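You operate a simulated robot arm through the tools that you are given. There is no shell and no other tool.

Carry out the task below with a simulated robot arm. There is one attempt and no reset: what you move stays moved.

## Task
Wipe the flow table clean, stand the cone in its middle, zero the counter and lock the table.
Fine: use the sponge and put it back; press reset once. What is to be rubbed or washed off counts as gone when no trace of it is left.

It is judged by the outcome, as a careful person would: the job done as asked, and still so three seconds after it is handed in. It fails if anything else is knocked over, pushed out of place, dropped, spilled or broken.

## Robot
A 7-joint arm with a two-finger parallel gripper, fixed in place. Base frame: the origin is at the foot of the arm, x ahead of it, y to its left, z up. Lengths are in m, angles in degrees, forces in N, time in s.
With the tool pointing down near the work surface it reaches from about 0.32 to 0.74 m from the base axis. Its first joint turns from -143.0 to 143.0 degrees. Payload 3 kg.
The TCP is the grasp point between the finger pads, 0.03 m short of the fingertips. In the tool frame z runs along the fingers and y along their closing line. The gripper opens to 0.094 m. The fingers are 0.028 m wide and 0.01 m thick; the gripper's body (0.05 by 0.096 m) begins 0.055 m behind the TCP.
Orientation is that of the tool frame in the base frame, as a unit quaternion [x, y, z, w]. With the fingers straight down and closing along the base's y, the tool's x points along the base's -x, its y along +y and its z along -z.

## Interface
- The arm moves only by the tool jog_arm. Its argument "motion" is a list of rows, each a list of 7 numbers: the shift along the tool's x, y, z in m, then the turn, a rotation vector about the tool's x, y, z in degrees, then the finger opening in m, from 0 to 0.094. In form: [[tx, ty, tz, rx, ry, rz, hand], ...]. A call has 1 to 20 rows; each row shifts and turns the commanded pose from where the row before left it, along the tool's axes as they then stand. Each row takes 0.2 s and may step no farther than 0.05 m and 8.6 degrees from the row before; otherwise, or with a gripper value out of range, the whole call is refused. Where a pose cannot be reached the arm comes as near as it can. A force on the tool above 40 N (or 10 N above the force at the start of the call, whichever is more), or a blocked arm, ends the call early, and 0.2 s more pass. Each finger travels about 0.045 m/s and halts on what it meets, pressing with about 43 N; the grip force reading is that of the motor and also rises with nothing between the fingers. The clock runs only during rows and for 0.2 s after the last one: add rows that do not move to give the fingers time. The reply holds the time, the measured pose of the TCP, the force on the tool along the base axes, the opening and the grip force, in the units named above and with some noise, with the torque about the TCP (base axes, N m) and any sound that the robot's microphone picked up.
- Cameras (640 x 400 px; columns grow to the right, rows downward): "scene" is fixed at [0.2199, 0.6496, 1.6847]; the picture's right is [-0.72, -0.70, 0.00], its down [-0.48, 0.49, -0.73] and it looks along [0.51, -0.52, -0.68] (base axes); focal length 362 px, centre (320, 200). "wrist" rides on the gripper at [0.076, 0.014, -0.103] in the tool frame; the picture's right is [-0.18, 0.98, 0.00], its down [-0.75, -0.14, -0.64] and it looks along [-0.63, -0.12, 0.77] (tool axes); focal length 243 px, centre (320, 200).
- get_image(camera): a new picture of that camera. The clock stands still meanwhile.
- lift_body(by): slides the trunk up (or, below 0, down) by that many m; the arm rides with it, the base frame stays. It gives what a move gives, with no picture.
- locate(camera, pixels): for up to 12 pixels [column, row] of the newest picture of that camera ("zoom" is the newest enlarged one), the place [x, y, z] in the base frame of the surface seen there, good to about 0.002 m, but the place of the scene camera against the robot may be out by one fixed shift of up to 0.012 m in any direction. The clock stands still meanwhile.
- inspect(camera, box): a new picture of the part [left, top, right, bottom] of that camera's present view, enlarged. The clock stands still meanwhile.
- job_done(): hands the job in; it is judged then, once.

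Leave the gripper open and the arm clear of the work at the hand-in unless told otherwise.

The tools are called as a command line: name --pt "numbers of a row" for each row, then --argument value for the rest, lists and objects as JSON in quotes. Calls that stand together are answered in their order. jog_arm: Moves the arm, as the interface text tells. Its arguments: {"type":"object","properties":{"motion":{"type":"array","items":{"type":"array","items":{"type":"number"}}}},"required":["motion"]} The other tools are called the same way: lift_body (by) slides the trunk up or down; get_image (camera) takes a picture; locate (camera, pixels) gives the place of the surface under pixels of a picture; inspect (camera, box) takes an enlarged picture of a part of a camera's view; job_done () hands the job in.

At the start:

```text
time: 0.0
tool_pos: [0.5683, 0.006, 1.2338]
tool_rot: [0.0, 1.0, 0.0, 0.0]
force: [-0.2, -0.1, -0.2]
wrist_torque: [-0.01, -0.03, 0.0]
finger_gap: 0.094
finger_force: 0.0
trunk travel left (down, up): [-0.275, 0.115]
```

scene: 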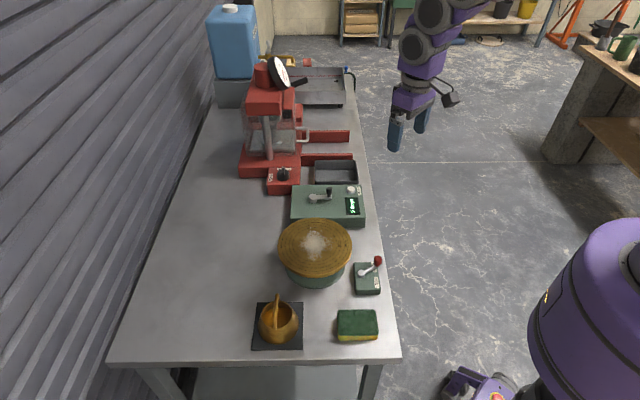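
wrist: 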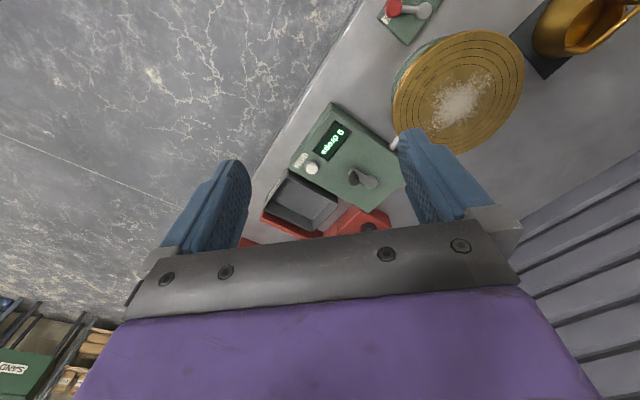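

I see a flow table (brass disc with a whitish stain at scene px ~(315,245)), a counter box (px 328,205), a small lock lever box (px 368,275), a sponge (px 357,325) and a brass cone mould (px 277,322). I'll zoom in on each area.

inspect --camera "scene" --box '[240, 170, 400, 270]'

inspect --camera "scene" --box '[240, 250, 400, 350]'

inspect --camera "scene" --box '[200, 40, 400, 165]'

```text
4.00 times, centred on (320, 220) of scene
```

zoom: 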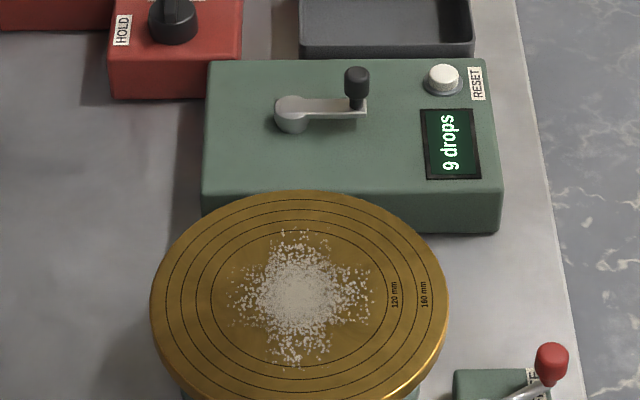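

```text
4.00 times, centred on (320, 300) of scene
```

zoom: 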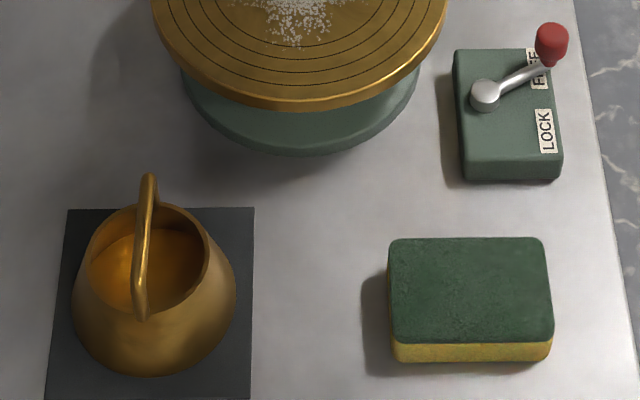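

```text
3.20 times, centred on (300, 102) of scene
```

zoom: 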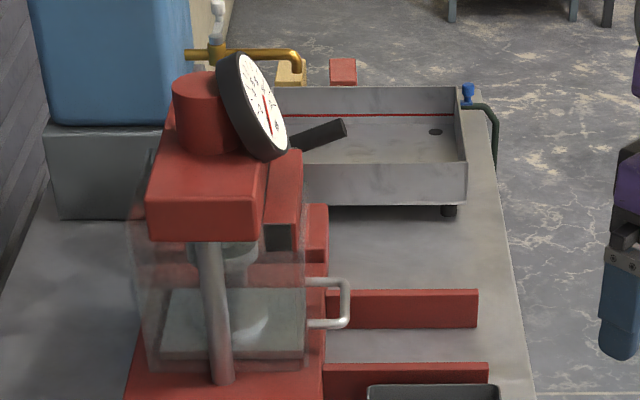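

The counter reads "9 drops" with a white RESET button; the lock lever points at FREE with LOCK beside it. Now I'll get positions of these from the scene picture.

locate --camera "scene" --pixels '[[315, 243], [280, 245], [350, 245], [351, 190], [329, 190], [358, 325], [377, 261], [361, 274], [277, 325], [277, 297], [240, 250], [370, 230]]'

locate --camera "wrist" --pixels '[[458, 100], [313, 167], [394, 8], [424, 10], [355, 180], [335, 140], [340, 60]]'

```text
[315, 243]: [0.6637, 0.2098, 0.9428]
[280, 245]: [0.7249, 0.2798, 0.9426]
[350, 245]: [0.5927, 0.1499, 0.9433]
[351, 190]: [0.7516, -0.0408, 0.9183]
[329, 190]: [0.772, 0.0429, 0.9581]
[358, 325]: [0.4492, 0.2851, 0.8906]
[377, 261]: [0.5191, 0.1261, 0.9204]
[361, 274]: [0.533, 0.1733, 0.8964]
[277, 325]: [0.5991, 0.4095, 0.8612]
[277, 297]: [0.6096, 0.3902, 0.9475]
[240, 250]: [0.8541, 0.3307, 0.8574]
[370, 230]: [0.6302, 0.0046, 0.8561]
```

```text
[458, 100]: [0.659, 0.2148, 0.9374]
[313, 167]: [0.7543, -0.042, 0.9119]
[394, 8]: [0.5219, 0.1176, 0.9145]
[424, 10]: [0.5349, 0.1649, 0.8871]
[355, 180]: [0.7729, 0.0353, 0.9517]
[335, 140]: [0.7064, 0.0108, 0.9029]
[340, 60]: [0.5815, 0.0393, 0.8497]
```

The bench top is at about z 0.85, the disc top about 0.937, the sponge near (0.45, 0.28). I'll move the open gripper to above the sponge for a close wrist-camera look.

jog_arm --pt "0.015 0.034 0.019 0 0 0 0.094" --pt "0.015 0.034 0.019 0 0 0 0.094" --pt "0.015 0.034 0.019 0 0 0 0.094" --pt "0.015 0.034 0.019 0 0 0 0.094" --pt "0.015 0.034 0.019 0 0 0 0.094" --pt "0.015 0.034 0.019 0 0 0 0.094" --pt "0.015 0.034 0.019 0 0 0 0.094" --pt "0.015 0.034 0.019 0 0 0 0.094" --pt "0 0 0 0 0 0 0.094"

get_image --camera "wrist"

```text
time: 2.0
tool_pos: [0.447, 0.2792, 1.084]
tool_rot: [0.0, 1.0, -0.001, 0.0]
force: [0.6, -1.1, 0.1]
wrist_torque: [0.02, 0.01, -0.03]
finger_gap: 0.0939
finger_force: 0.0
trunk travel left (down, up): [-0.275, 0.115]
```

```text
taken
```

wrist: 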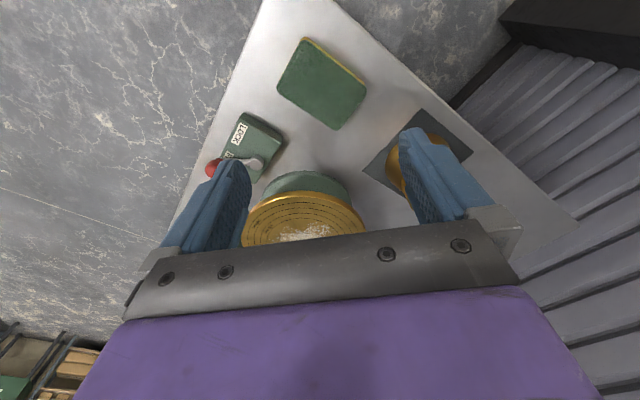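

The sponge is at wrist px ~(322,83), turned with the bench. I'll locate its top corners, the lever box and other objects.

locate --camera "wrist" --pixels '[[303, 43], [281, 87], [331, 125], [363, 86], [322, 83], [213, 168], [255, 161], [238, 130], [300, 205], [305, 238], [345, 60], [417, 115]]'

inspect --camera "wrist" --box '[200, 20, 440, 170]'

```text
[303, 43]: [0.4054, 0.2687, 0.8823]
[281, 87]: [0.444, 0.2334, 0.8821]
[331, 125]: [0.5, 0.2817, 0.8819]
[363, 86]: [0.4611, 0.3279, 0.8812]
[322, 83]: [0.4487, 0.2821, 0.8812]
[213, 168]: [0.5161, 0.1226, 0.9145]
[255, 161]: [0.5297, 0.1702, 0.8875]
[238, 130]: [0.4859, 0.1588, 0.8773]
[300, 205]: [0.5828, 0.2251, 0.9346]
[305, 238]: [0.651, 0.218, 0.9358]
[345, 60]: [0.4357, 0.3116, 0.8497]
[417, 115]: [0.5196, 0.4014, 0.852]
```

```text
2.67 times, centred on (320, 95) of wrist
```

zoom: 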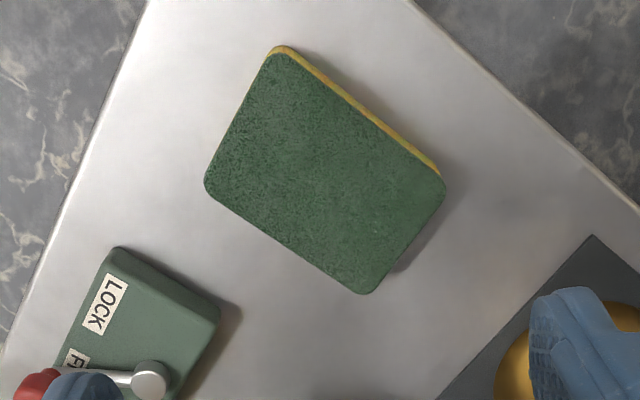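

The sponge is about 0.085 × 0.06 m, 0.032 m high, its long side at ~45° to base x. I'll turn the gripper by +45° about the vertical so it closes on the short side, and come lower above its centre for a check.

jog_arm --pt "-0.001 0 0.015 0 0 -7.5 0.094" --pt "-0.001 0 0.015 0 0 -7.5 0.094" --pt "-0.001 0 0.015 0 0 -7.5 0.094" --pt "-0.001 0 0.015 0 0 -7.5 0.094" --pt "-0.001 0 0.015 0 0 -7.5 0.094" --pt "-0.001 0 0.015 0 0 -7.5 0.094" --pt "0 0 0 0 0 0 0.094"

get_image --camera "wrist"

```text
time: 3.6
tool_pos: [0.4501, 0.2788, 0.9947]
tool_rot: [-0.384, 0.923, 0.0, 0.001]
force: [0.2, 0.1, -0.7]
wrist_torque: [-0.02, 0.02, 0.0]
finger_gap: 0.0939
finger_force: 0.0
trunk travel left (down, up): [-0.275, 0.115]
```

```text
taken
```

wrist: 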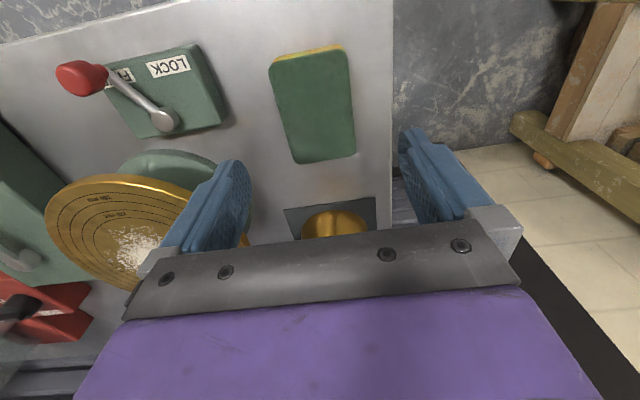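

The gripper is now aligned roughly with the sponge. I'll locate the sponge's side midpoints and corners, and the lever parts.

locate --camera "wrist" --pixels '[[274, 90], [351, 88], [284, 140], [354, 135], [310, 56], [322, 159], [313, 105], [163, 121], [83, 77], [95, 74], [196, 45], [104, 83]]'

inspect --camera "wrist" --box '[40, 20, 280, 170]'

```text
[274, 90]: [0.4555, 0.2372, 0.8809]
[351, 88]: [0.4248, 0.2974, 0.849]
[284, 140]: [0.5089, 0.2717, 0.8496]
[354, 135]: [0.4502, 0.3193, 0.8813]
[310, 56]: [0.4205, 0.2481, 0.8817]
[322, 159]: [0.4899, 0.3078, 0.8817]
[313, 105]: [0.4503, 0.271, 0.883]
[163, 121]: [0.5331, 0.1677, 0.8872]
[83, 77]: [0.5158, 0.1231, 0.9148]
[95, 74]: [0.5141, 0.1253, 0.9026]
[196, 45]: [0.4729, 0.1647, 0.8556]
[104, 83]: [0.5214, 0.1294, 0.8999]
```

```text
2.67 times, centred on (160, 95) of wrist
```

zoom: 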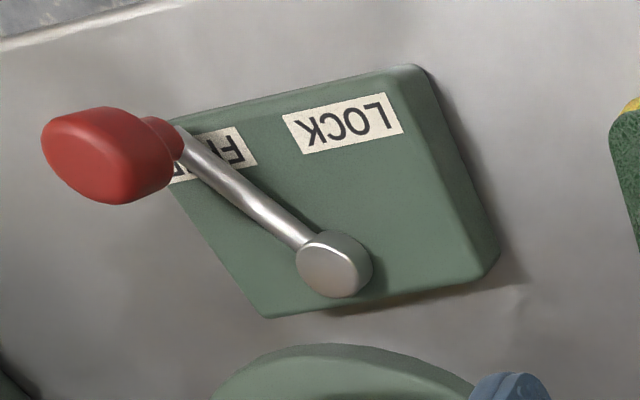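

The sponge centre is (0.453, 0.279), its top at 0.882. I'll lower so the fingertips stop about 10 mm above the bench (TCP z 0.890), then close.

jog_arm --pt "-0.002 -0.002 0.03 0 0 0 0.094" --pt "0 0 0.03 0 0 0 0.094" --pt "0 0 0.025 0 0 0 0.094" --pt "0 0 0.02 0 0 0 0.094" --pt "0 0 0 0 0 0 0.094"

get_image --camera "wrist"

```text
time: 4.8
tool_pos: [0.4505, 0.2808, 0.888]
tool_rot: [-0.382, 0.924, -0.002, 0.001]
force: [-0.4, -0.6, 0.0]
wrist_torque: [0.0, 0.01, -0.01]
finger_gap: 0.094
finger_force: 0.1
trunk travel left (down, up): [-0.275, 0.115]
```

```text
taken
```

wrist: 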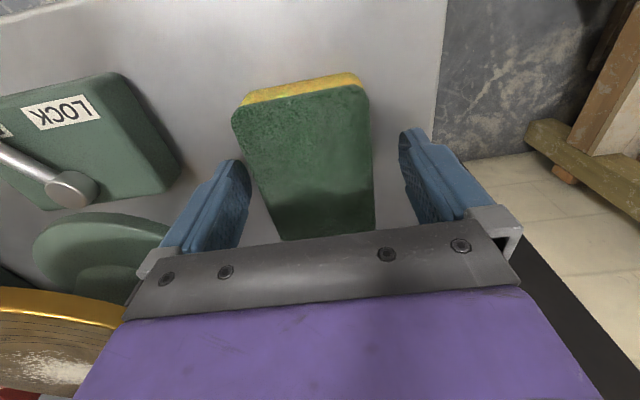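

The sponge sits between the fingers but a few mm nearer the left finger. I'll shift 3 mm that way and close the gripper.

jog_arm --pt "0 -0.003 0 0 0 0 0.094" --pt "0 0 0 0 0 0 0.06" --pt "0 0 0 0 0 0 0.05" --pt "0 0 0 0 0 0 0.045" --pt "0 0 0 0 0 0 0.045" --pt "0 0 0 0 0 0 0.045"

get_image --camera "wrist"

```text
time: 6.2
tool_pos: [0.4559, 0.2773, 0.8882]
tool_rot: [-0.383, 0.924, 0.0, 0.001]
force: [-1.0, -0.6, 0.4]
wrist_torque: [0.02, 0.0, 0.03]
finger_gap: 0.0621
finger_force: 42.6
trunk travel left (down, up): [-0.275, 0.115]
```

```text
taken
```

wrist: 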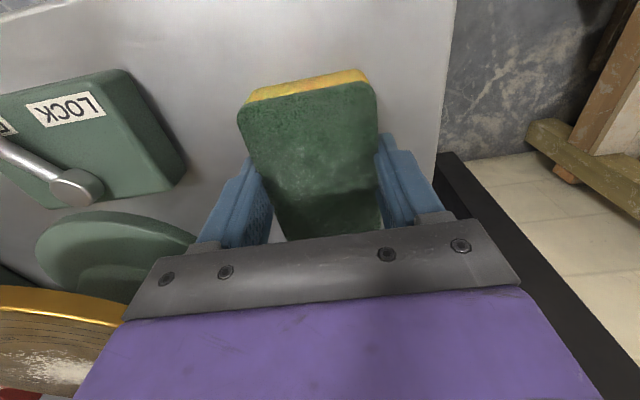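

Gripped at gap 0.062 with 43 N. I'll lift the sponge to TCP z ≈ 1.03 and look at the disc.

jog_arm --pt "0 0 -0.03 0 0 0 0.045" --pt "0 0 -0.04 0 0 0 0.045" --pt "0 0 -0.04 0 0 0 0.045" --pt "0 0 -0.03 0 0 0 0.045" --pt "0 0 0 0 0 0 0.045"

get_image --camera "wrist"

get_image --camera "scene"

```text
time: 7.4
tool_pos: [0.4574, 0.275, 1.0307]
tool_rot: [-0.382, 0.924, 0.0, -0.001]
force: [-0.7, -0.4, 0.7]
wrist_torque: [0.03, -0.02, -0.02]
finger_gap: 0.062
finger_force: 43.3
trunk travel left (down, up): [-0.275, 0.115]
```

```text
taken
```

wrist: 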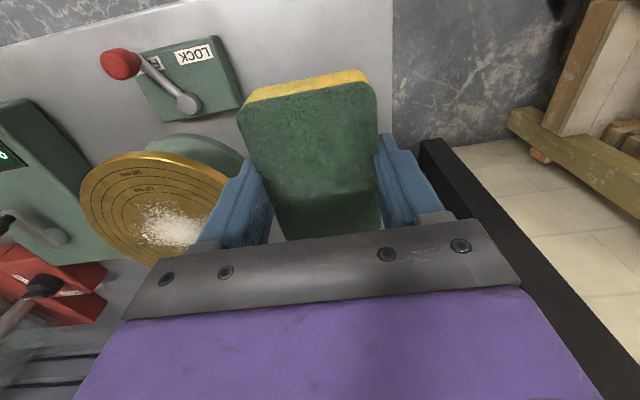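

```text
taken
```

scene: 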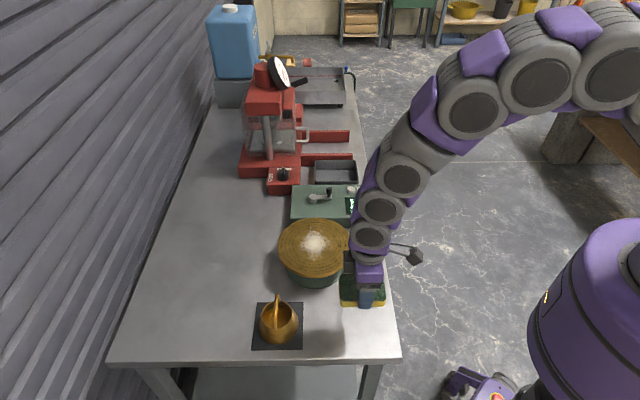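

The sponge hangs level. I'll zoom in the scene view on the disc to measure its rim and the stain extent.

inspect --camera "scene" --box '[267, 210, 363, 270]'

locate --camera "wrist" --pixels '[[86, 190], [98, 220], [120, 245], [150, 158], [185, 162], [220, 180], [100, 170], [175, 207], [145, 205], [197, 230], [160, 245], [175, 228]]'

```text
6.67 times, centred on (315, 240) of scene
```

zoom: 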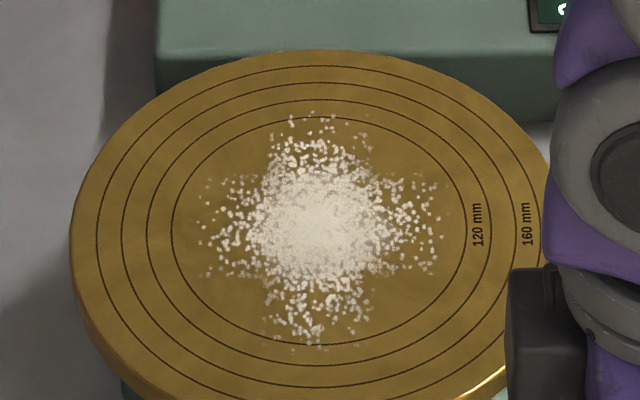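

```text
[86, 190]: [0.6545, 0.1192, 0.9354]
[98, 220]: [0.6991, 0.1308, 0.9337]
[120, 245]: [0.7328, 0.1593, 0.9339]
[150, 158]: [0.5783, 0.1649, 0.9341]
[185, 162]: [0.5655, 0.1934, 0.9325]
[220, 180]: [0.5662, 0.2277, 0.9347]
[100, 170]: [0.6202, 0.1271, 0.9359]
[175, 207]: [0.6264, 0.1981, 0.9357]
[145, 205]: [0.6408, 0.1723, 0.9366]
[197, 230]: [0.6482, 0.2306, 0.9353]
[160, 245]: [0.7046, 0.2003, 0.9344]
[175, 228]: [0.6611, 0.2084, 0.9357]
```

The disc centre comes out near (0.658, 0.2125), top z ≈ 0.935, and the powder reaches about ±0.055 m. I'll carry the sponge over the centre and hover.

jog_arm --pt "-0.0162 -0.031 0 0 0 0 0.045" --pt "-0.0162 -0.031 0 0 0 0 0.045" --pt "-0.0162 -0.031 0 0 0 0 0.045" --pt "-0.0162 -0.031 0 0 0 0 0.045" --pt "-0.0162 -0.031 0 0 0 0 0.045" --pt "-0.0162 -0.031 0 0 0 0 0.045" --pt "0 0 0.02 0 0 0 0.045" --pt "0 0 0.02 0 0 0 0.045" --pt "0 0 0 0 0 0 0.045"

get_image --camera "wrist"

get_image --camera "scene"

```text
time: 9.4
tool_pos: [0.6575, 0.2138, 0.991]
tool_rot: [-0.382, 0.924, -0.001, 0.001]
force: [0.3, -0.4, 0.8]
wrist_torque: [0.03, -0.02, 0.03]
finger_gap: 0.0622
finger_force: 43.3
trunk travel left (down, up): [-0.275, 0.115]
```

```text
taken
```

wrist: 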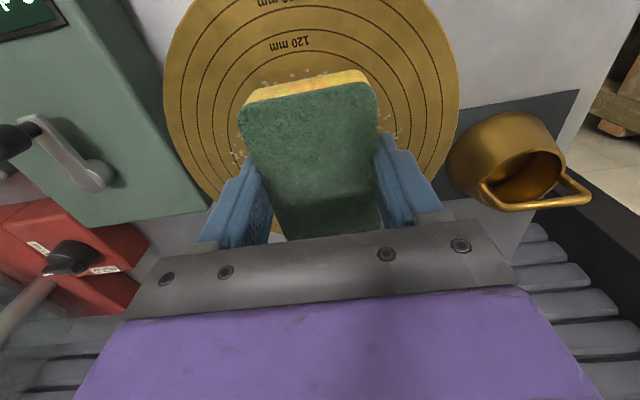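

```text
taken
```

scene: 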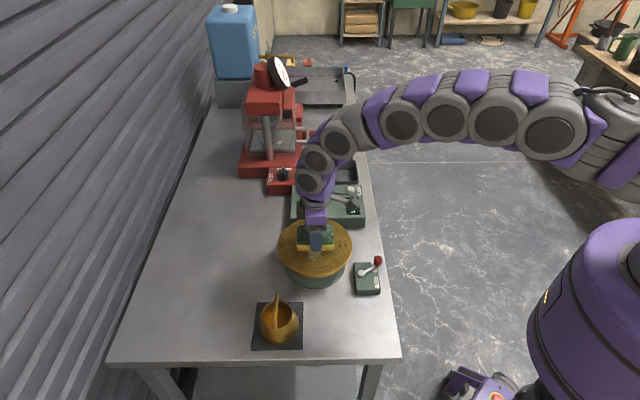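

Well centred over the powder with ~18 mm of gap below. I'll lower in small steps until light contact.

jog_arm --pt "0 0 0.008 0 0 0 0.045" --pt "0 0 0.004 0 0 0 0.045" --pt "0 0 0.003 0 0 0 0.045" --pt "0 0 0.002 0 0 0 0.045" --pt "0 0 0 0 0 0 0.045"

```text
time: 10.6
tool_pos: [0.6561, 0.2154, 0.9725]
tool_rot: [-0.383, 0.924, 0.0, 0.0]
force: [0.3, 1.5, 10.0]
wrist_torque: [0.12, 0.05, -0.01]
finger_gap: 0.0622
finger_force: 43.1
trunk travel left (down, up): [-0.275, 0.115]
```

Contact with about 10 N down. I'll rub back and forth along the tool's y (±0.055 m) across the middle lane.

jog_arm --pt "0 0.011 0 0 0 0 0.045" --pt "0 0.011 0 0 0 0 0.045" --pt "0 0.011 0 0 0 0 0.045" --pt "0 0.011 0 0 0 0 0.045" --pt "0 0.011 0 0 0 0 0.045" --pt "0 -0.011 0 0 0 0 0.045" --pt "0 -0.011 0 0 0 0 0.045" --pt "0 -0.011 0 0 0 0 0.045" --pt "0 -0.011 0 0 0 0 0.045" --pt "0 -0.011 0 0 0 0 0.045" --pt "0 -0.011 0 0 0 0 0.045" --pt "0 -0.011 0 0 0 0 0.045" --pt "0 -0.011 0 0 0 0 0.045" --pt "0 -0.011 0 0 0 0 0.045" --pt "0 -0.011 0 0 0 0 0.045" --pt "0 0.011 0 0 0 0 0.045" --pt "0 0.011 0 0 0 0 0.045" --pt "0 0.011 0 0 0 0 0.045" --pt "0 0.011 0 0 0 0 0.045" --pt "0 0.011 0 0 0 0 0.045"

get_image --camera "wrist"

inspect --camera "scene" --box '[267, 210, 363, 270]'

```text
time: 14.8
tool_pos: [0.6565, 0.2135, 0.9714]
tool_rot: [-0.383, 0.924, 0.0, 0.002]
force: [12.0, -4.3, 17.6]
wrist_torque: [-0.24, -0.38, -0.02]
finger_gap: 0.062
finger_force: 43.2
trunk travel left (down, up): [-0.275, 0.115]
```

```text
taken
```

wrist: 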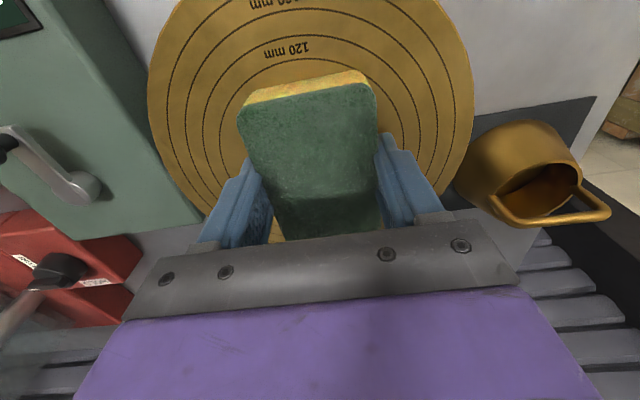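

```text
6.67 times, centred on (315, 240) of scene
```

zoom: 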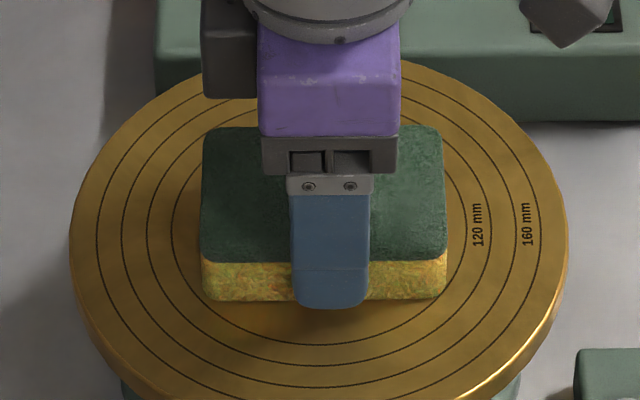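

The middle lane wiped clean. Now the lane 18 mm toward the robot (tool +x), same strokes.

jog_arm --pt "0.009 0 -0.0005 0 0 0 0.045" --pt "0.009 0 0 0 0 0 0.045" --pt "0 0.012 0 0 0 0 0.045" --pt "0 0.012 0 0 0 0 0.045" --pt "0 0.012 0 0 0 0 0.045" --pt "0 0.012 0 0 0 0 0.045" --pt "0 -0.012 0 0 0 0 0.045" --pt "0 -0.012 0 0 0 0 0.045" --pt "0 -0.012 0 0 0 0 0.045" --pt "0 -0.012 0 0 0 0 0.045" --pt "0 -0.012 0 0 0 0 0.045" --pt "0 -0.012 0 0 0 0 0.045" --pt "0 -0.012 0 0 0 0 0.045" --pt "0 -0.012 0 0 0 0 0.045" --pt "0 0.012 0 0 0 0 0.045" --pt "0 0.012 0 0 0 0 0.045" --pt "0 0.012 0 0 0 0 0.045" --pt "0 0.012 0 0 0 0 0.045" --pt "-0.009 0 0 0 0 0 0.045" --pt "-0.009 0 0 0 0 0 0.045"

jog_arm --pt "-0.009 0 -0.0005 0 0 0 0.045" --pt "-0.009 0 0 0 0 0 0.045" --pt "0 0.012 0 0 0 0 0.045" --pt "0 0.012 0 0 0 0 0.045" --pt "0 0.012 0 0 0 0 0.045" --pt "0 0.012 0 0 0 0 0.045" --pt "0 -0.012 0 0 0 0 0.045" --pt "0 -0.012 0 0 0 0 0.045" --pt "0 -0.012 0 0 0 0 0.045" --pt "0 -0.012 0 0 0 0 0.045" --pt "0 -0.012 0 0 0 0 0.045" --pt "0 -0.012 0 0 0 0 0.045" --pt "0 -0.012 0 0 0 0 0.045" --pt "0 -0.012 0 0 0 0 0.045" --pt "0 0.012 0 0 0 0 0.045" --pt "0 0.012 0 0 0 0 0.045" --pt "0 0.012 0 0 0 0 0.045" --pt "0 0.012 0 0 0 0 0.045" --pt "0.009 0 0 0 0 0 0.045" --pt "0.009 0 0 0 0 0 0.045"

```text
time: 19.0
tool_pos: [0.6563, 0.2153, 0.9719]
tool_rot: [-0.383, 0.924, 0.001, 0.001]
force: [-0.8, -2.8, 2.4]
wrist_torque: [-0.11, 0.09, 0.04]
finger_gap: 0.0622
finger_force: 43.2
trunk travel left (down, up): [-0.275, 0.115]
```

```text
time: 23.2
tool_pos: [0.6559, 0.2166, 0.9718]
tool_rot: [-0.383, 0.924, 0.0, 0.001]
force: [-0.2, 1.8, 2.0]
wrist_torque: [0.07, 0.06, -0.04]
finger_gap: 0.062
finger_force: 43.1
trunk travel left (down, up): [-0.275, 0.115]
```

Both lanes ran without a stop, with the contact ending light (2 N). I'll lift the sponge to see the disc.

jog_arm --pt "0 0 -0.02 0 0 0 0.045" --pt "0 0 -0.03 0 0 0 0.045" --pt "0.03 0.02 -0.01 0 0 0 0.045" --pt "0.04 0.02 0 0 0 0 0.045" --pt "0.04 0.02 0 0 0 0 0.045" --pt "0.04 0.02 0 0 0 0 0.045" --pt "0 0 0 0 0 0 0.045"

get_image --camera "wrist"

inspect --camera "scene" --box '[267, 210, 363, 270]'

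```text
time: 24.8
tool_pos: [0.4966, 0.1636, 1.0327]
tool_rot: [-0.383, 0.924, 0.0, 0.0]
force: [-0.4, -0.9, -0.8]
wrist_torque: [0.0, -0.01, -0.02]
finger_gap: 0.0622
finger_force: 42.8
trunk travel left (down, up): [-0.275, 0.115]
```

```text
taken
```

wrist: 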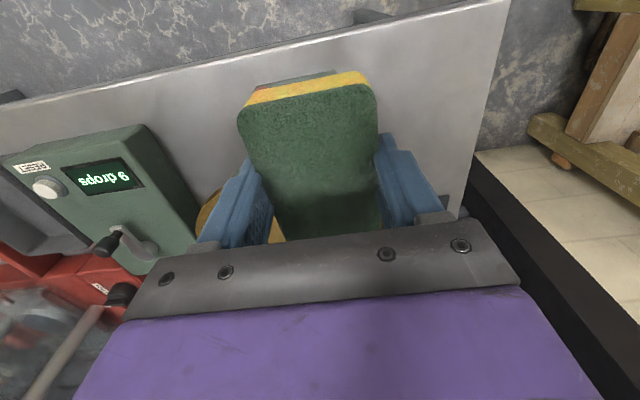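

```text
6.67 times, centred on (315, 240) of scene
```

zoom: 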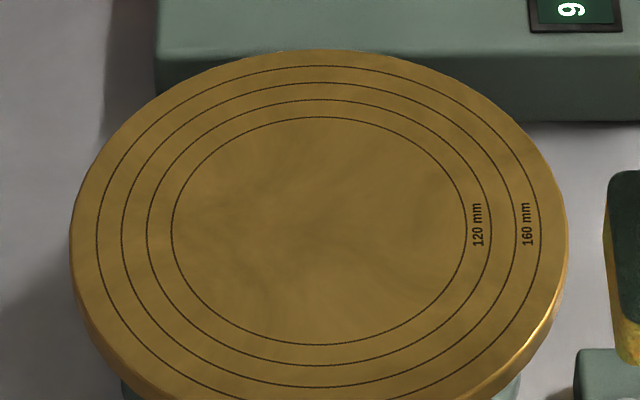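

The disc looks clean in the scene view. I'll zoom further to make sure no faint trace remains before putting the sponge back.

inspect --camera "scene" --box '[291, 227, 339, 257]'

inspect --camera "scene" --box '[271, 215, 319, 245]'

inspect --camera "scene" --box '[311, 240, 359, 270]'

```text
13.33 times, centred on (315, 242) of scene
```

zoom: 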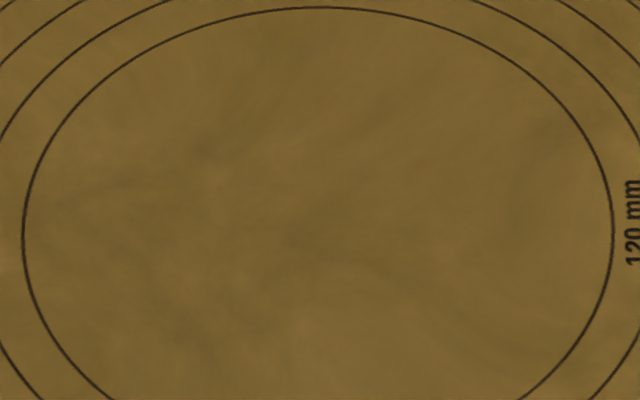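

```text
13.33 times, centred on (295, 230) of scene
```

zoom: 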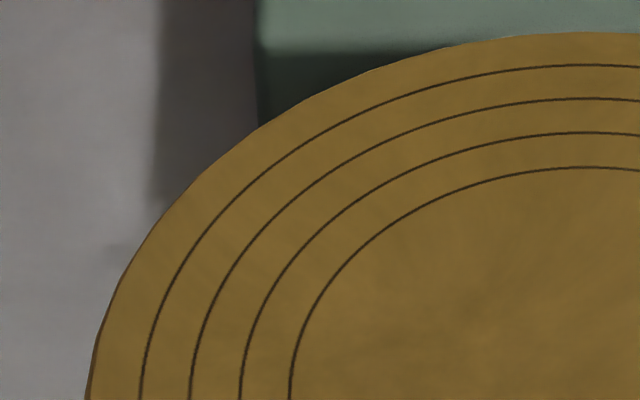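

```text
13.33 times, centred on (335, 255) of scene
```

zoom: 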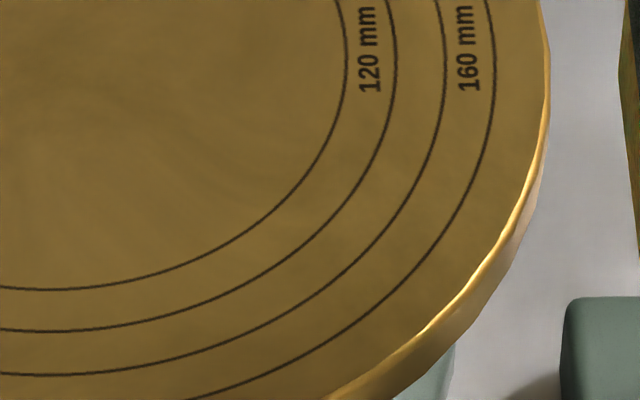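

No trace left on the disc. Next I return the sponge to its place: over (0.4555, 0.2775), then down.

jog_arm --pt "-0.013 0.0273 0 0 0 0 0.045" --pt "-0.013 0.0273 0 0 0 0 0.045" --pt "-0.013 0.0273 0 0 0 0 0.045" --pt "-0.013 0.0273 0 0 0 0 0.045" --pt "0 0 0.04 0 0 0 0.045" --pt "0 0 0.04 0 0 0 0.045" --pt "0 0 0.04 0 0 0 0.045" --pt "0 0 0 0 0 0 0.045" --pt "0 0 0 0 0 0 0.045"

get_image --camera "wrist"

```text
time: 26.8
tool_pos: [0.454, 0.2818, 0.9103]
tool_rot: [-0.383, 0.924, -0.001, -0.001]
force: [1.1, 0.0, -0.6]
wrist_torque: [0.03, 0.0, 0.01]
finger_gap: 0.0624
finger_force: 43.1
trunk travel left (down, up): [-0.275, 0.115]
```

```text
taken
```

wrist: 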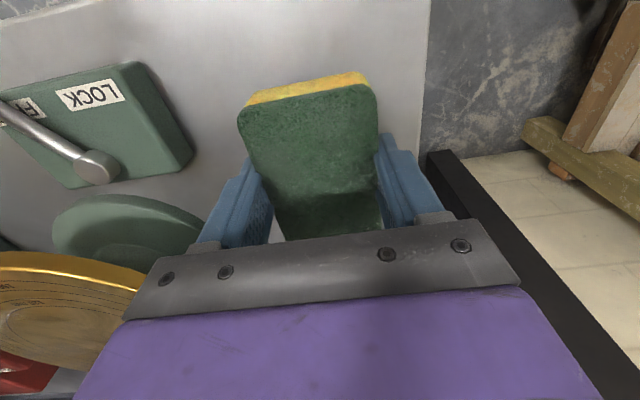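

I'm 22 mm above the set-down height with a ~3 mm lateral offset; I'll correct it and lower to contact.

jog_arm --pt "-0.0008 -0.0032 0.01 0 0 0 0.045" --pt "0 0 0.008 0 0 0 0.045" --pt "0 0 0.004 0 0 0 0.045" --pt "0 0 0.0015 0 0 0 0.045" --pt "0 0 0 0 0 0 0.045"

```text
time: 28.0
tool_pos: [0.456, 0.2789, 0.8884]
tool_rot: [-0.383, 0.924, -0.001, 0.0]
force: [0.8, 0.8, 0.5]
wrist_torque: [0.03, -0.03, -0.01]
finger_gap: 0.0622
finger_force: 42.7
trunk travel left (down, up): [-0.275, 0.115]
```

The sponge is at its original height (0.888), just touching. I'll open the fingers fully, then rise.

jog_arm --pt "0 0 0.0005 0 0 0 0.075" --pt "0 0 0 0 0 0 0.09" --pt "0 0 0 0 0 0 0.094" --pt "0 0 0 0 0 0 0.094" --pt "0 0 -0.02 0 0 0 0.094" --pt "0 0 -0.04 0 0 0 0.094" --pt "0 0 -0.05 0 0 0 0.094" --pt "0 0 -0.05 0 0 0 0.094" --pt "0 0 0 0 0 0 0.094"

get_image --camera "wrist"

get_image --camera "scene"

```text
time: 30.0
tool_pos: [0.4574, 0.2802, 1.0515]
tool_rot: [-0.382, 0.924, -0.001, -0.001]
force: [0.4, 1.1, 0.5]
wrist_torque: [0.0, 0.02, 0.04]
finger_gap: 0.094
finger_force: 0.0
trunk travel left (down, up): [-0.275, 0.115]
```

```text
taken
```

wrist: 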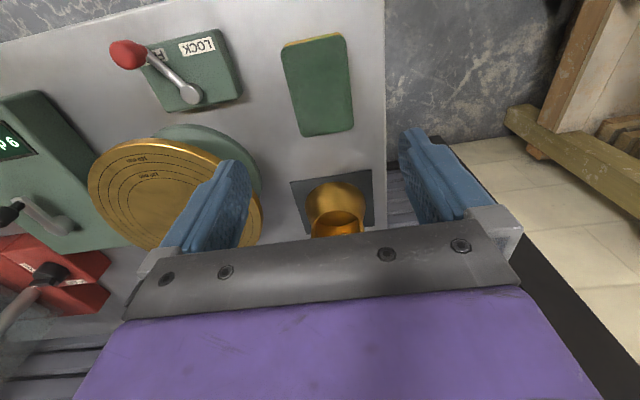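

```text
taken
```

scene: 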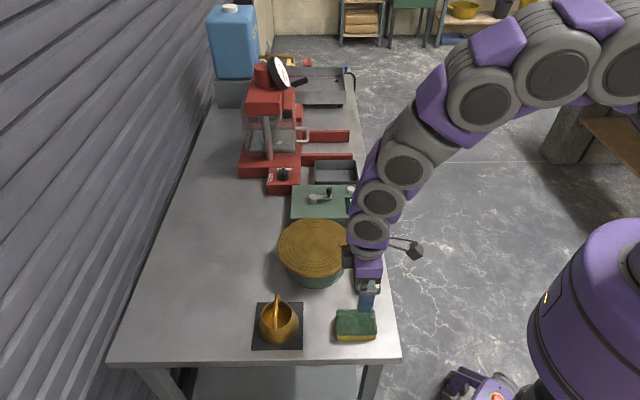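

The sponge is back in place, the disc clean. Now I'll move closer to view the cone and its handle from the wrist camera.

jog_arm --pt "-0.028 -0.002 0 0 0 0 0.094" --pt "-0.028 -0.002 0 0 0 0 0.094" --pt "-0.027 -0.002 0 0 0 0 0.094" --pt "0 0 0 0 0 0 0.094"

get_image --camera "wrist"

inspect --camera "scene" --box '[237, 285, 317, 355]'

```text
time: 31.0
tool_pos: [0.5211, 0.3344, 1.0489]
tool_rot: [-0.382, 0.924, -0.001, 0.001]
force: [-0.4, -0.5, -0.3]
wrist_torque: [0.01, 0.03, 0.02]
finger_gap: 0.094
finger_force: 0.1
trunk travel left (down, up): [-0.275, 0.115]
```

```text
taken
```

wrist: 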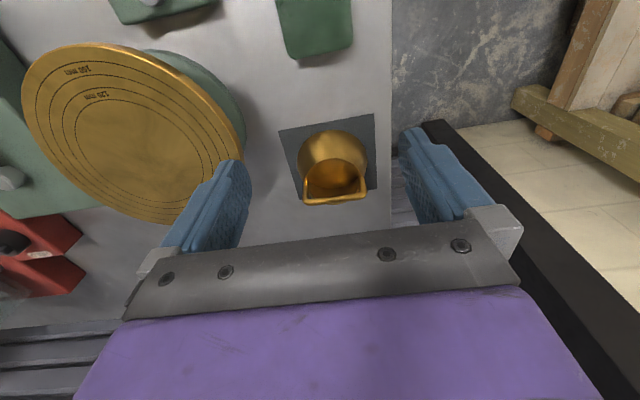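

```text
5.71 times, centred on (277, 320) of scene
```

zoom: 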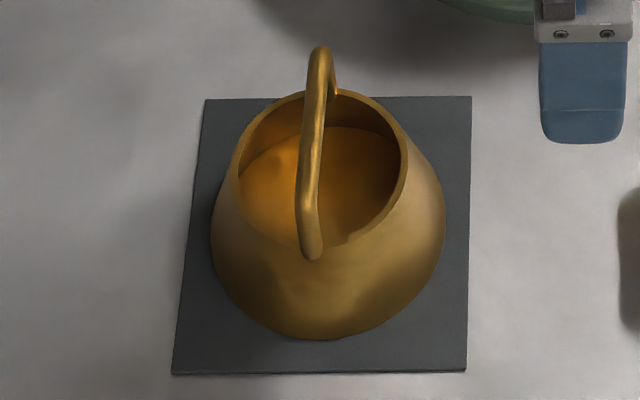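

The cone has an arched bail handle over its top opening, running roughly along the bench's length. I'll zoom in with the wrist camera and locate handle and rim points.

inspect --camera "wrist" --box '[264, 105, 392, 215]'

```text
3.64 times, centred on (328, 160) of wrist
```

zoom: 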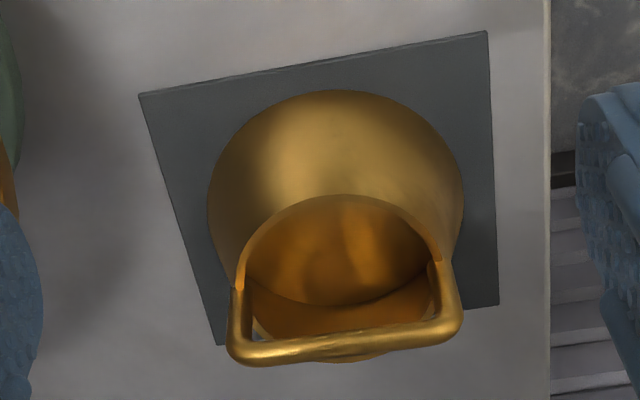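

locate --camera "zoom" --pixels '[[240, 352], [300, 350], [345, 345], [400, 336], [448, 328], [240, 300], [448, 285], [340, 200], [240, 280], [436, 255], [215, 195], [460, 190]]'

locate --camera "wrist" --pixels '[[281, 131], [373, 116], [372, 187], [305, 200], [331, 135], [308, 165], [357, 163], [310, 203], [363, 195], [331, 160], [331, 201]]'

```text
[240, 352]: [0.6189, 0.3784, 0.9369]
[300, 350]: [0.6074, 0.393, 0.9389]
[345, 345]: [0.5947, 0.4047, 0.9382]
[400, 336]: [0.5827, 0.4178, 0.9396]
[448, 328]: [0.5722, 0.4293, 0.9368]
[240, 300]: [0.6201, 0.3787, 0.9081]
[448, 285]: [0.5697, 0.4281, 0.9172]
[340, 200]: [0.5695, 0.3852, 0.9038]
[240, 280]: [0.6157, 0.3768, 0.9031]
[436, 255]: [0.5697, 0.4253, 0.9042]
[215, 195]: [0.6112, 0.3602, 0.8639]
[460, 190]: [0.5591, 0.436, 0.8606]
```

```text
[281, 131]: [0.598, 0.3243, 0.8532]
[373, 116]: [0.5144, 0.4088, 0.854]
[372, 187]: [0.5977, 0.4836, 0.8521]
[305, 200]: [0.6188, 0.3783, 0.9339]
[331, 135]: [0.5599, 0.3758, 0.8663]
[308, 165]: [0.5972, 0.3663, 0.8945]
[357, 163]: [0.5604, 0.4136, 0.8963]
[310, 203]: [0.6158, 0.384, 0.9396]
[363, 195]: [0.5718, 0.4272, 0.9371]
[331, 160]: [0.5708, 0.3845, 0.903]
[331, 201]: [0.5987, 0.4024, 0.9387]
```

The handle's crossbar runs from (0.619,0.378) to (0.572,0.429), top z 0.940; mid (0.5955, 0.404). The whole disc is visible here too, so I'll zoom on it to measure the centre with the rings.

inspect --camera "wrist" --box '[16, 36, 256, 226]'

```text
2.11 times, centred on (136, 131) of wrist
```

zoom: 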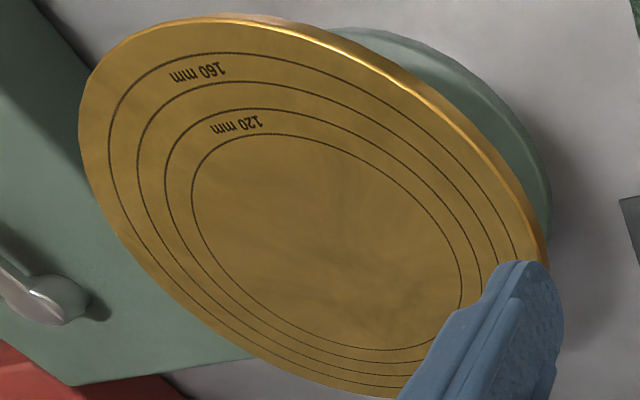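

I'll locate 12 points along the innermost (120 mm) ring to fit its centre.

locate --camera "zoom" --pixels '[[192, 193], [210, 151], [268, 134], [335, 151], [400, 196], [443, 247], [462, 292], [415, 344], [375, 350], [320, 340], [262, 311], [216, 259]]'

```text
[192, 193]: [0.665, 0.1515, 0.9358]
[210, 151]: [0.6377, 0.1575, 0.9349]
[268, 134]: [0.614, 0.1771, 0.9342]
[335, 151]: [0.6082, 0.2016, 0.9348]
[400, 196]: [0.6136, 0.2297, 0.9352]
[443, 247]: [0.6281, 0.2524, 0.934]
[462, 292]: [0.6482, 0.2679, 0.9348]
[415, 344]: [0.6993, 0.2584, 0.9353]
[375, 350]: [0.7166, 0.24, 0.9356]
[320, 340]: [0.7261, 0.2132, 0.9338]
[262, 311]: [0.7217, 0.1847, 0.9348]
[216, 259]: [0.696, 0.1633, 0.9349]
```

Ring fit gives the disc centre at about (0.666, 0.210), z 0.935. Next I turn the gripper +92.4° about the tool axis so it closes across the handle bar, staying at this height.

jog_arm --pt "0 0 0 0 0 7.7 0.07" --pt "0 0 0 0 0 7.7 0.05" --pt "0 0 0 0 0 7.7 0.045" --pt "0 0 0 0 0 7.7 0.045" --pt "0 0 0 0 0 7.7 0.045" --pt "0 0 0 0 0 7.7 0.045" --pt "0 0 0 0 0 7.7 0.045" --pt "0 0 0 0 0 7.7 0.045" --pt "0 0 0 0 0 7.7 0.045" --pt "0 0 0 0 0 7.7 0.045" --pt "0 0 0 0 0 7.7 0.045" --pt "0 0 0 0 0 7.7 0.045" --pt "0 0 0 0 0 0 0.045"

get_image --camera "wrist"

```text
time: 33.8
tool_pos: [0.5194, 0.333, 1.0488]
tool_rot: [0.403, 0.915, 0.0, 0.0]
force: [0.0, 0.6, -0.1]
wrist_torque: [-0.01, -0.02, 0.04]
finger_gap: 0.0451
finger_force: 0.0
trunk travel left (down, up): [-0.275, 0.115]
```

```text
taken
```

wrist: 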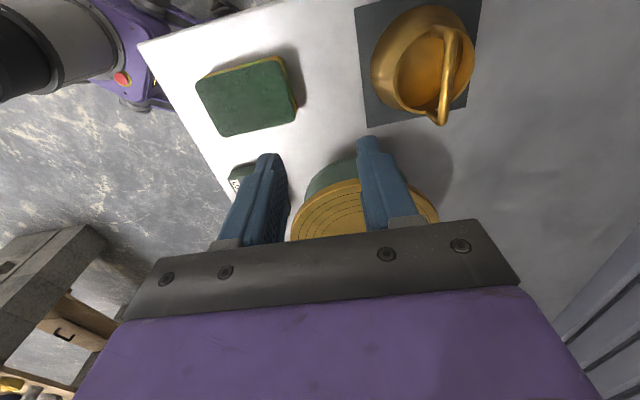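

The gripper now closes across the bar direction. I'll translate 0.104 m along tool y to above the handle and lower to TCP z ≈ 1.00 for a check.

jog_arm --pt "0 0.035 0 0 0 0 0.045" --pt "0.001 0.035 0 0 0 0 0.045" --pt "0 0.034 0 0 0 0 0.045" --pt "0 0 0.025 0 0 0 0.045" --pt "0 0 0.02 0 0 0 0.045" --pt "0 0 0 0 0 0 0.045"

get_image --camera "wrist"

```text
time: 35.2
tool_pos: [0.5962, 0.4041, 1.004]
tool_rot: [0.402, 0.916, 0.0, 0.001]
force: [0.5, 0.1, 0.8]
wrist_torque: [-0.02, -0.04, -0.03]
finger_gap: 0.0451
finger_force: 0.1
trunk travel left (down, up): [-0.275, 0.115]
```

```text
taken
```

wrist: 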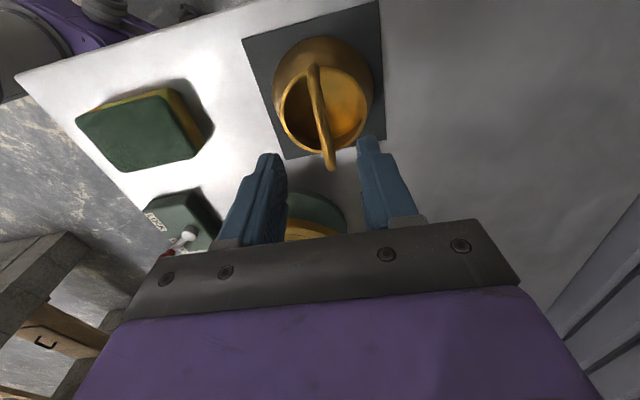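

locate --camera "wrist" --pixels '[[314, 72], [316, 90], [319, 110], [323, 130], [328, 155], [331, 165], [280, 105], [369, 100]]'

inspect --camera "wrist" --box '[250, 20, 410, 120]'

```text
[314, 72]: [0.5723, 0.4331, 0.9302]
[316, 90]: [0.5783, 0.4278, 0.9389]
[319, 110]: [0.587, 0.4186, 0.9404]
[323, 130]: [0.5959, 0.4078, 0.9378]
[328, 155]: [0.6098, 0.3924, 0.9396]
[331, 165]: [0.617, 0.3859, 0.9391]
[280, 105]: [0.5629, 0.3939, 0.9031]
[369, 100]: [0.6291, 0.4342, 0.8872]
```

```text
4.00 times, centred on (330, 70) of wrist
```

zoom: 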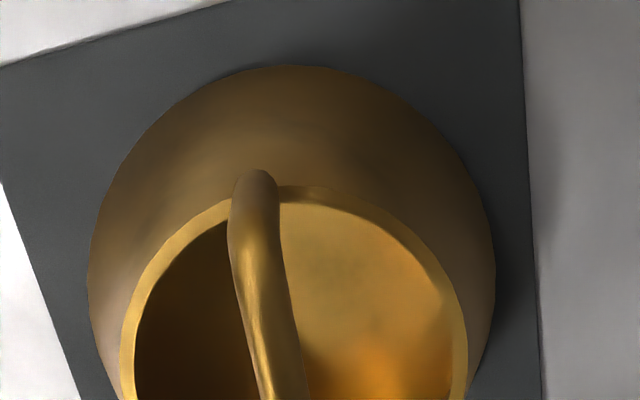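

The bar is within 1.5 mm of the gripper's centre line. I'll lower 59 mm (tips stay ~12 mm above the rim), then close on the bar.

jog_arm --pt "0 0.0015 0.02 0 0 0 0.045" --pt "0 0 0.02 0 0 0 0.045" --pt "0 0 0.019 0 0 0 0.045" --pt "0 0 0 0 0 0 0.045"

get_image --camera "wrist"

```text
time: 36.2
tool_pos: [0.596, 0.4039, 0.946]
tool_rot: [0.402, 0.916, 0.0, 0.0]
force: [0.7, 0.2, 0.2]
wrist_torque: [0.02, -0.04, 0.01]
finger_gap: 0.0451
finger_force: 0.1
trunk travel left (down, up): [-0.275, 0.115]
```

```text
taken
```

wrist: 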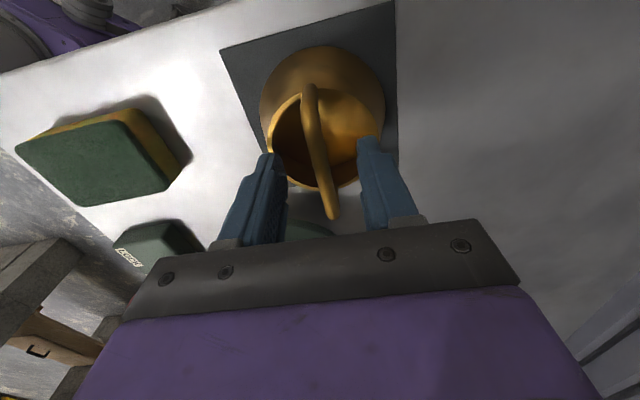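

The bar lies centrally between the fingers. Closing now.

jog_arm --pt "0 0 0 0 0 0 0.03" --pt "0 0 0 0 0 0 0.015" --pt "0 0 0 0 0 0 0.005" --pt "0 0 0 0 0 0 0.0" --pt "0 0 0 0 0 0 0.0" --pt "0 0 0 0 0 0 0.0"

get_image --camera "wrist"

```text
time: 37.6
tool_pos: [0.5969, 0.4026, 0.9453]
tool_rot: [0.402, 0.916, 0.0, 0.001]
force: [5.0, 1.7, 5.6]
wrist_torque: [0.04, -0.03, -0.03]
finger_gap: 0.0081
finger_force: 42.2
trunk travel left (down, up): [-0.275, 0.115]
```

```text
taken
```

wrist: 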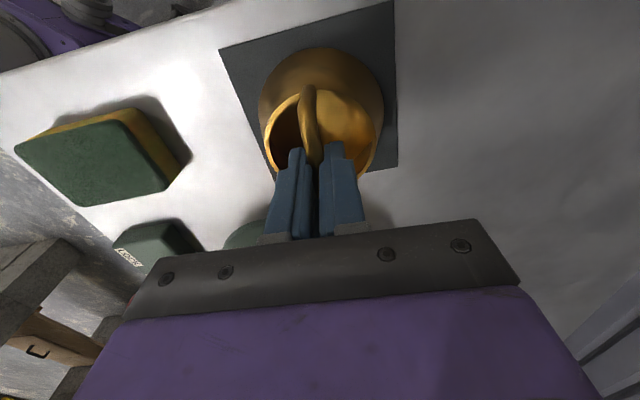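

The bar is held (gap 8.1 mm, 42 N). I'll lift straight up, gently at first.

jog_arm --pt "0 0 -0.005 0 0 0 0.0" --pt "0 0 -0.01 0 0 0 0.0" --pt "0 0 -0.02 0 0 0 0.0" --pt "0 0 -0.03 0 0 0 0.0" --pt "0 0 -0.04 0 0 0 0.0" --pt "0 0 -0.035 0 0 0 0.0" --pt "0 0 0 0 0 0 0.0"

get_image --camera "wrist"

get_image --camera "scene"

```text
time: 39.2
tool_pos: [0.5969, 0.4057, 1.0817]
tool_rot: [0.402, 0.916, 0.0, 0.0]
force: [0.1, 0.5, -2.1]
wrist_torque: [0.01, 0.0, -0.01]
finger_gap: 0.0082
finger_force: 41.7
trunk travel left (down, up): [-0.275, 0.115]
```

```text
taken
```

wrist: 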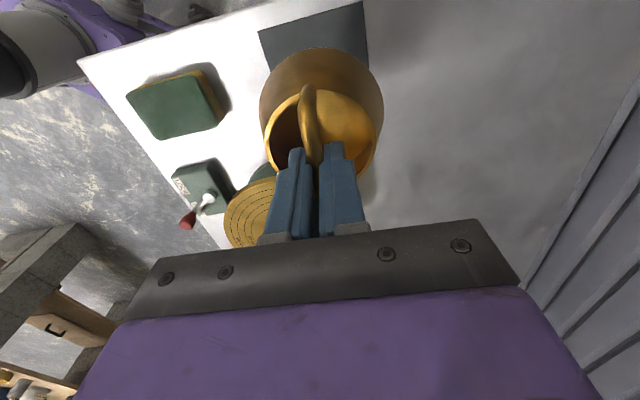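

```text
taken
```

scene: 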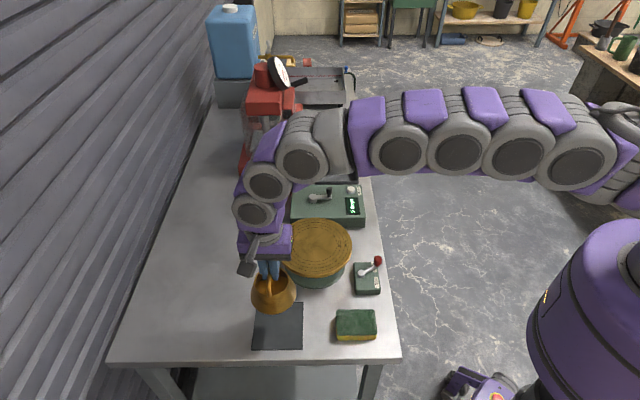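

The cone hangs level. I'll zoom on it to measure its axis relative to the TCP and check tilt.

inspect --camera "wrist" --box '[240, 30, 400, 190]'

```text
2.50 times, centred on (320, 110) of wrist
```

zoom: 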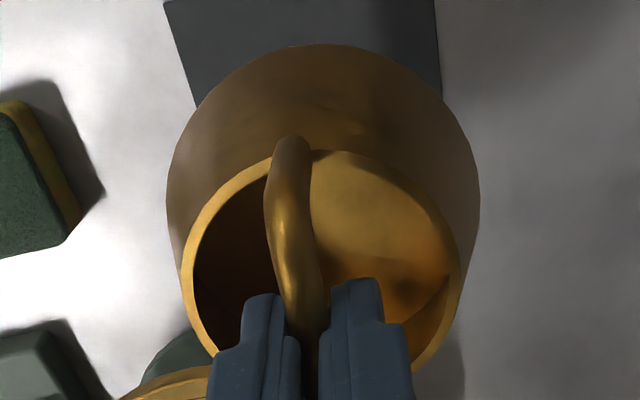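

locate --camera "zoom" --pixels '[[187, 262], [197, 228], [225, 190], [262, 164], [345, 154], [390, 172], [425, 204], [450, 245], [459, 280], [200, 328], [430, 352], [448, 322]]'

locate --camera "wrist" --pixels '[[263, 100], [268, 75], [290, 54], [320, 49], [355, 60], [375, 82], [382, 105], [310, 90], [312, 120], [316, 150]]'

```text
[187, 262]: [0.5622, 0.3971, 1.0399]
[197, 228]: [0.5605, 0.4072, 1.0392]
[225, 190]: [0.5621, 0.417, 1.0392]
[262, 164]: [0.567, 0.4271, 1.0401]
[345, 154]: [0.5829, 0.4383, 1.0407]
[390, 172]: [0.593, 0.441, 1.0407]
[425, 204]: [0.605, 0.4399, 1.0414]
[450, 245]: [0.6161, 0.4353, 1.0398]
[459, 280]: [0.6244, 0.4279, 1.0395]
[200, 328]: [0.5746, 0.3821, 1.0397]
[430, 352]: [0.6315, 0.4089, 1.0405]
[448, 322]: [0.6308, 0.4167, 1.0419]
```

```text
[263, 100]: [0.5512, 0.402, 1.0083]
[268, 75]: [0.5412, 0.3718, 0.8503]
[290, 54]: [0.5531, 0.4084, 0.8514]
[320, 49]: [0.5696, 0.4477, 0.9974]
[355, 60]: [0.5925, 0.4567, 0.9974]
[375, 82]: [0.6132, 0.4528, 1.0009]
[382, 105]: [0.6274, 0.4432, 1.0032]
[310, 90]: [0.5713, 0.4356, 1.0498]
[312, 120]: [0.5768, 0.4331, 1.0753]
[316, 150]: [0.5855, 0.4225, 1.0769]
```

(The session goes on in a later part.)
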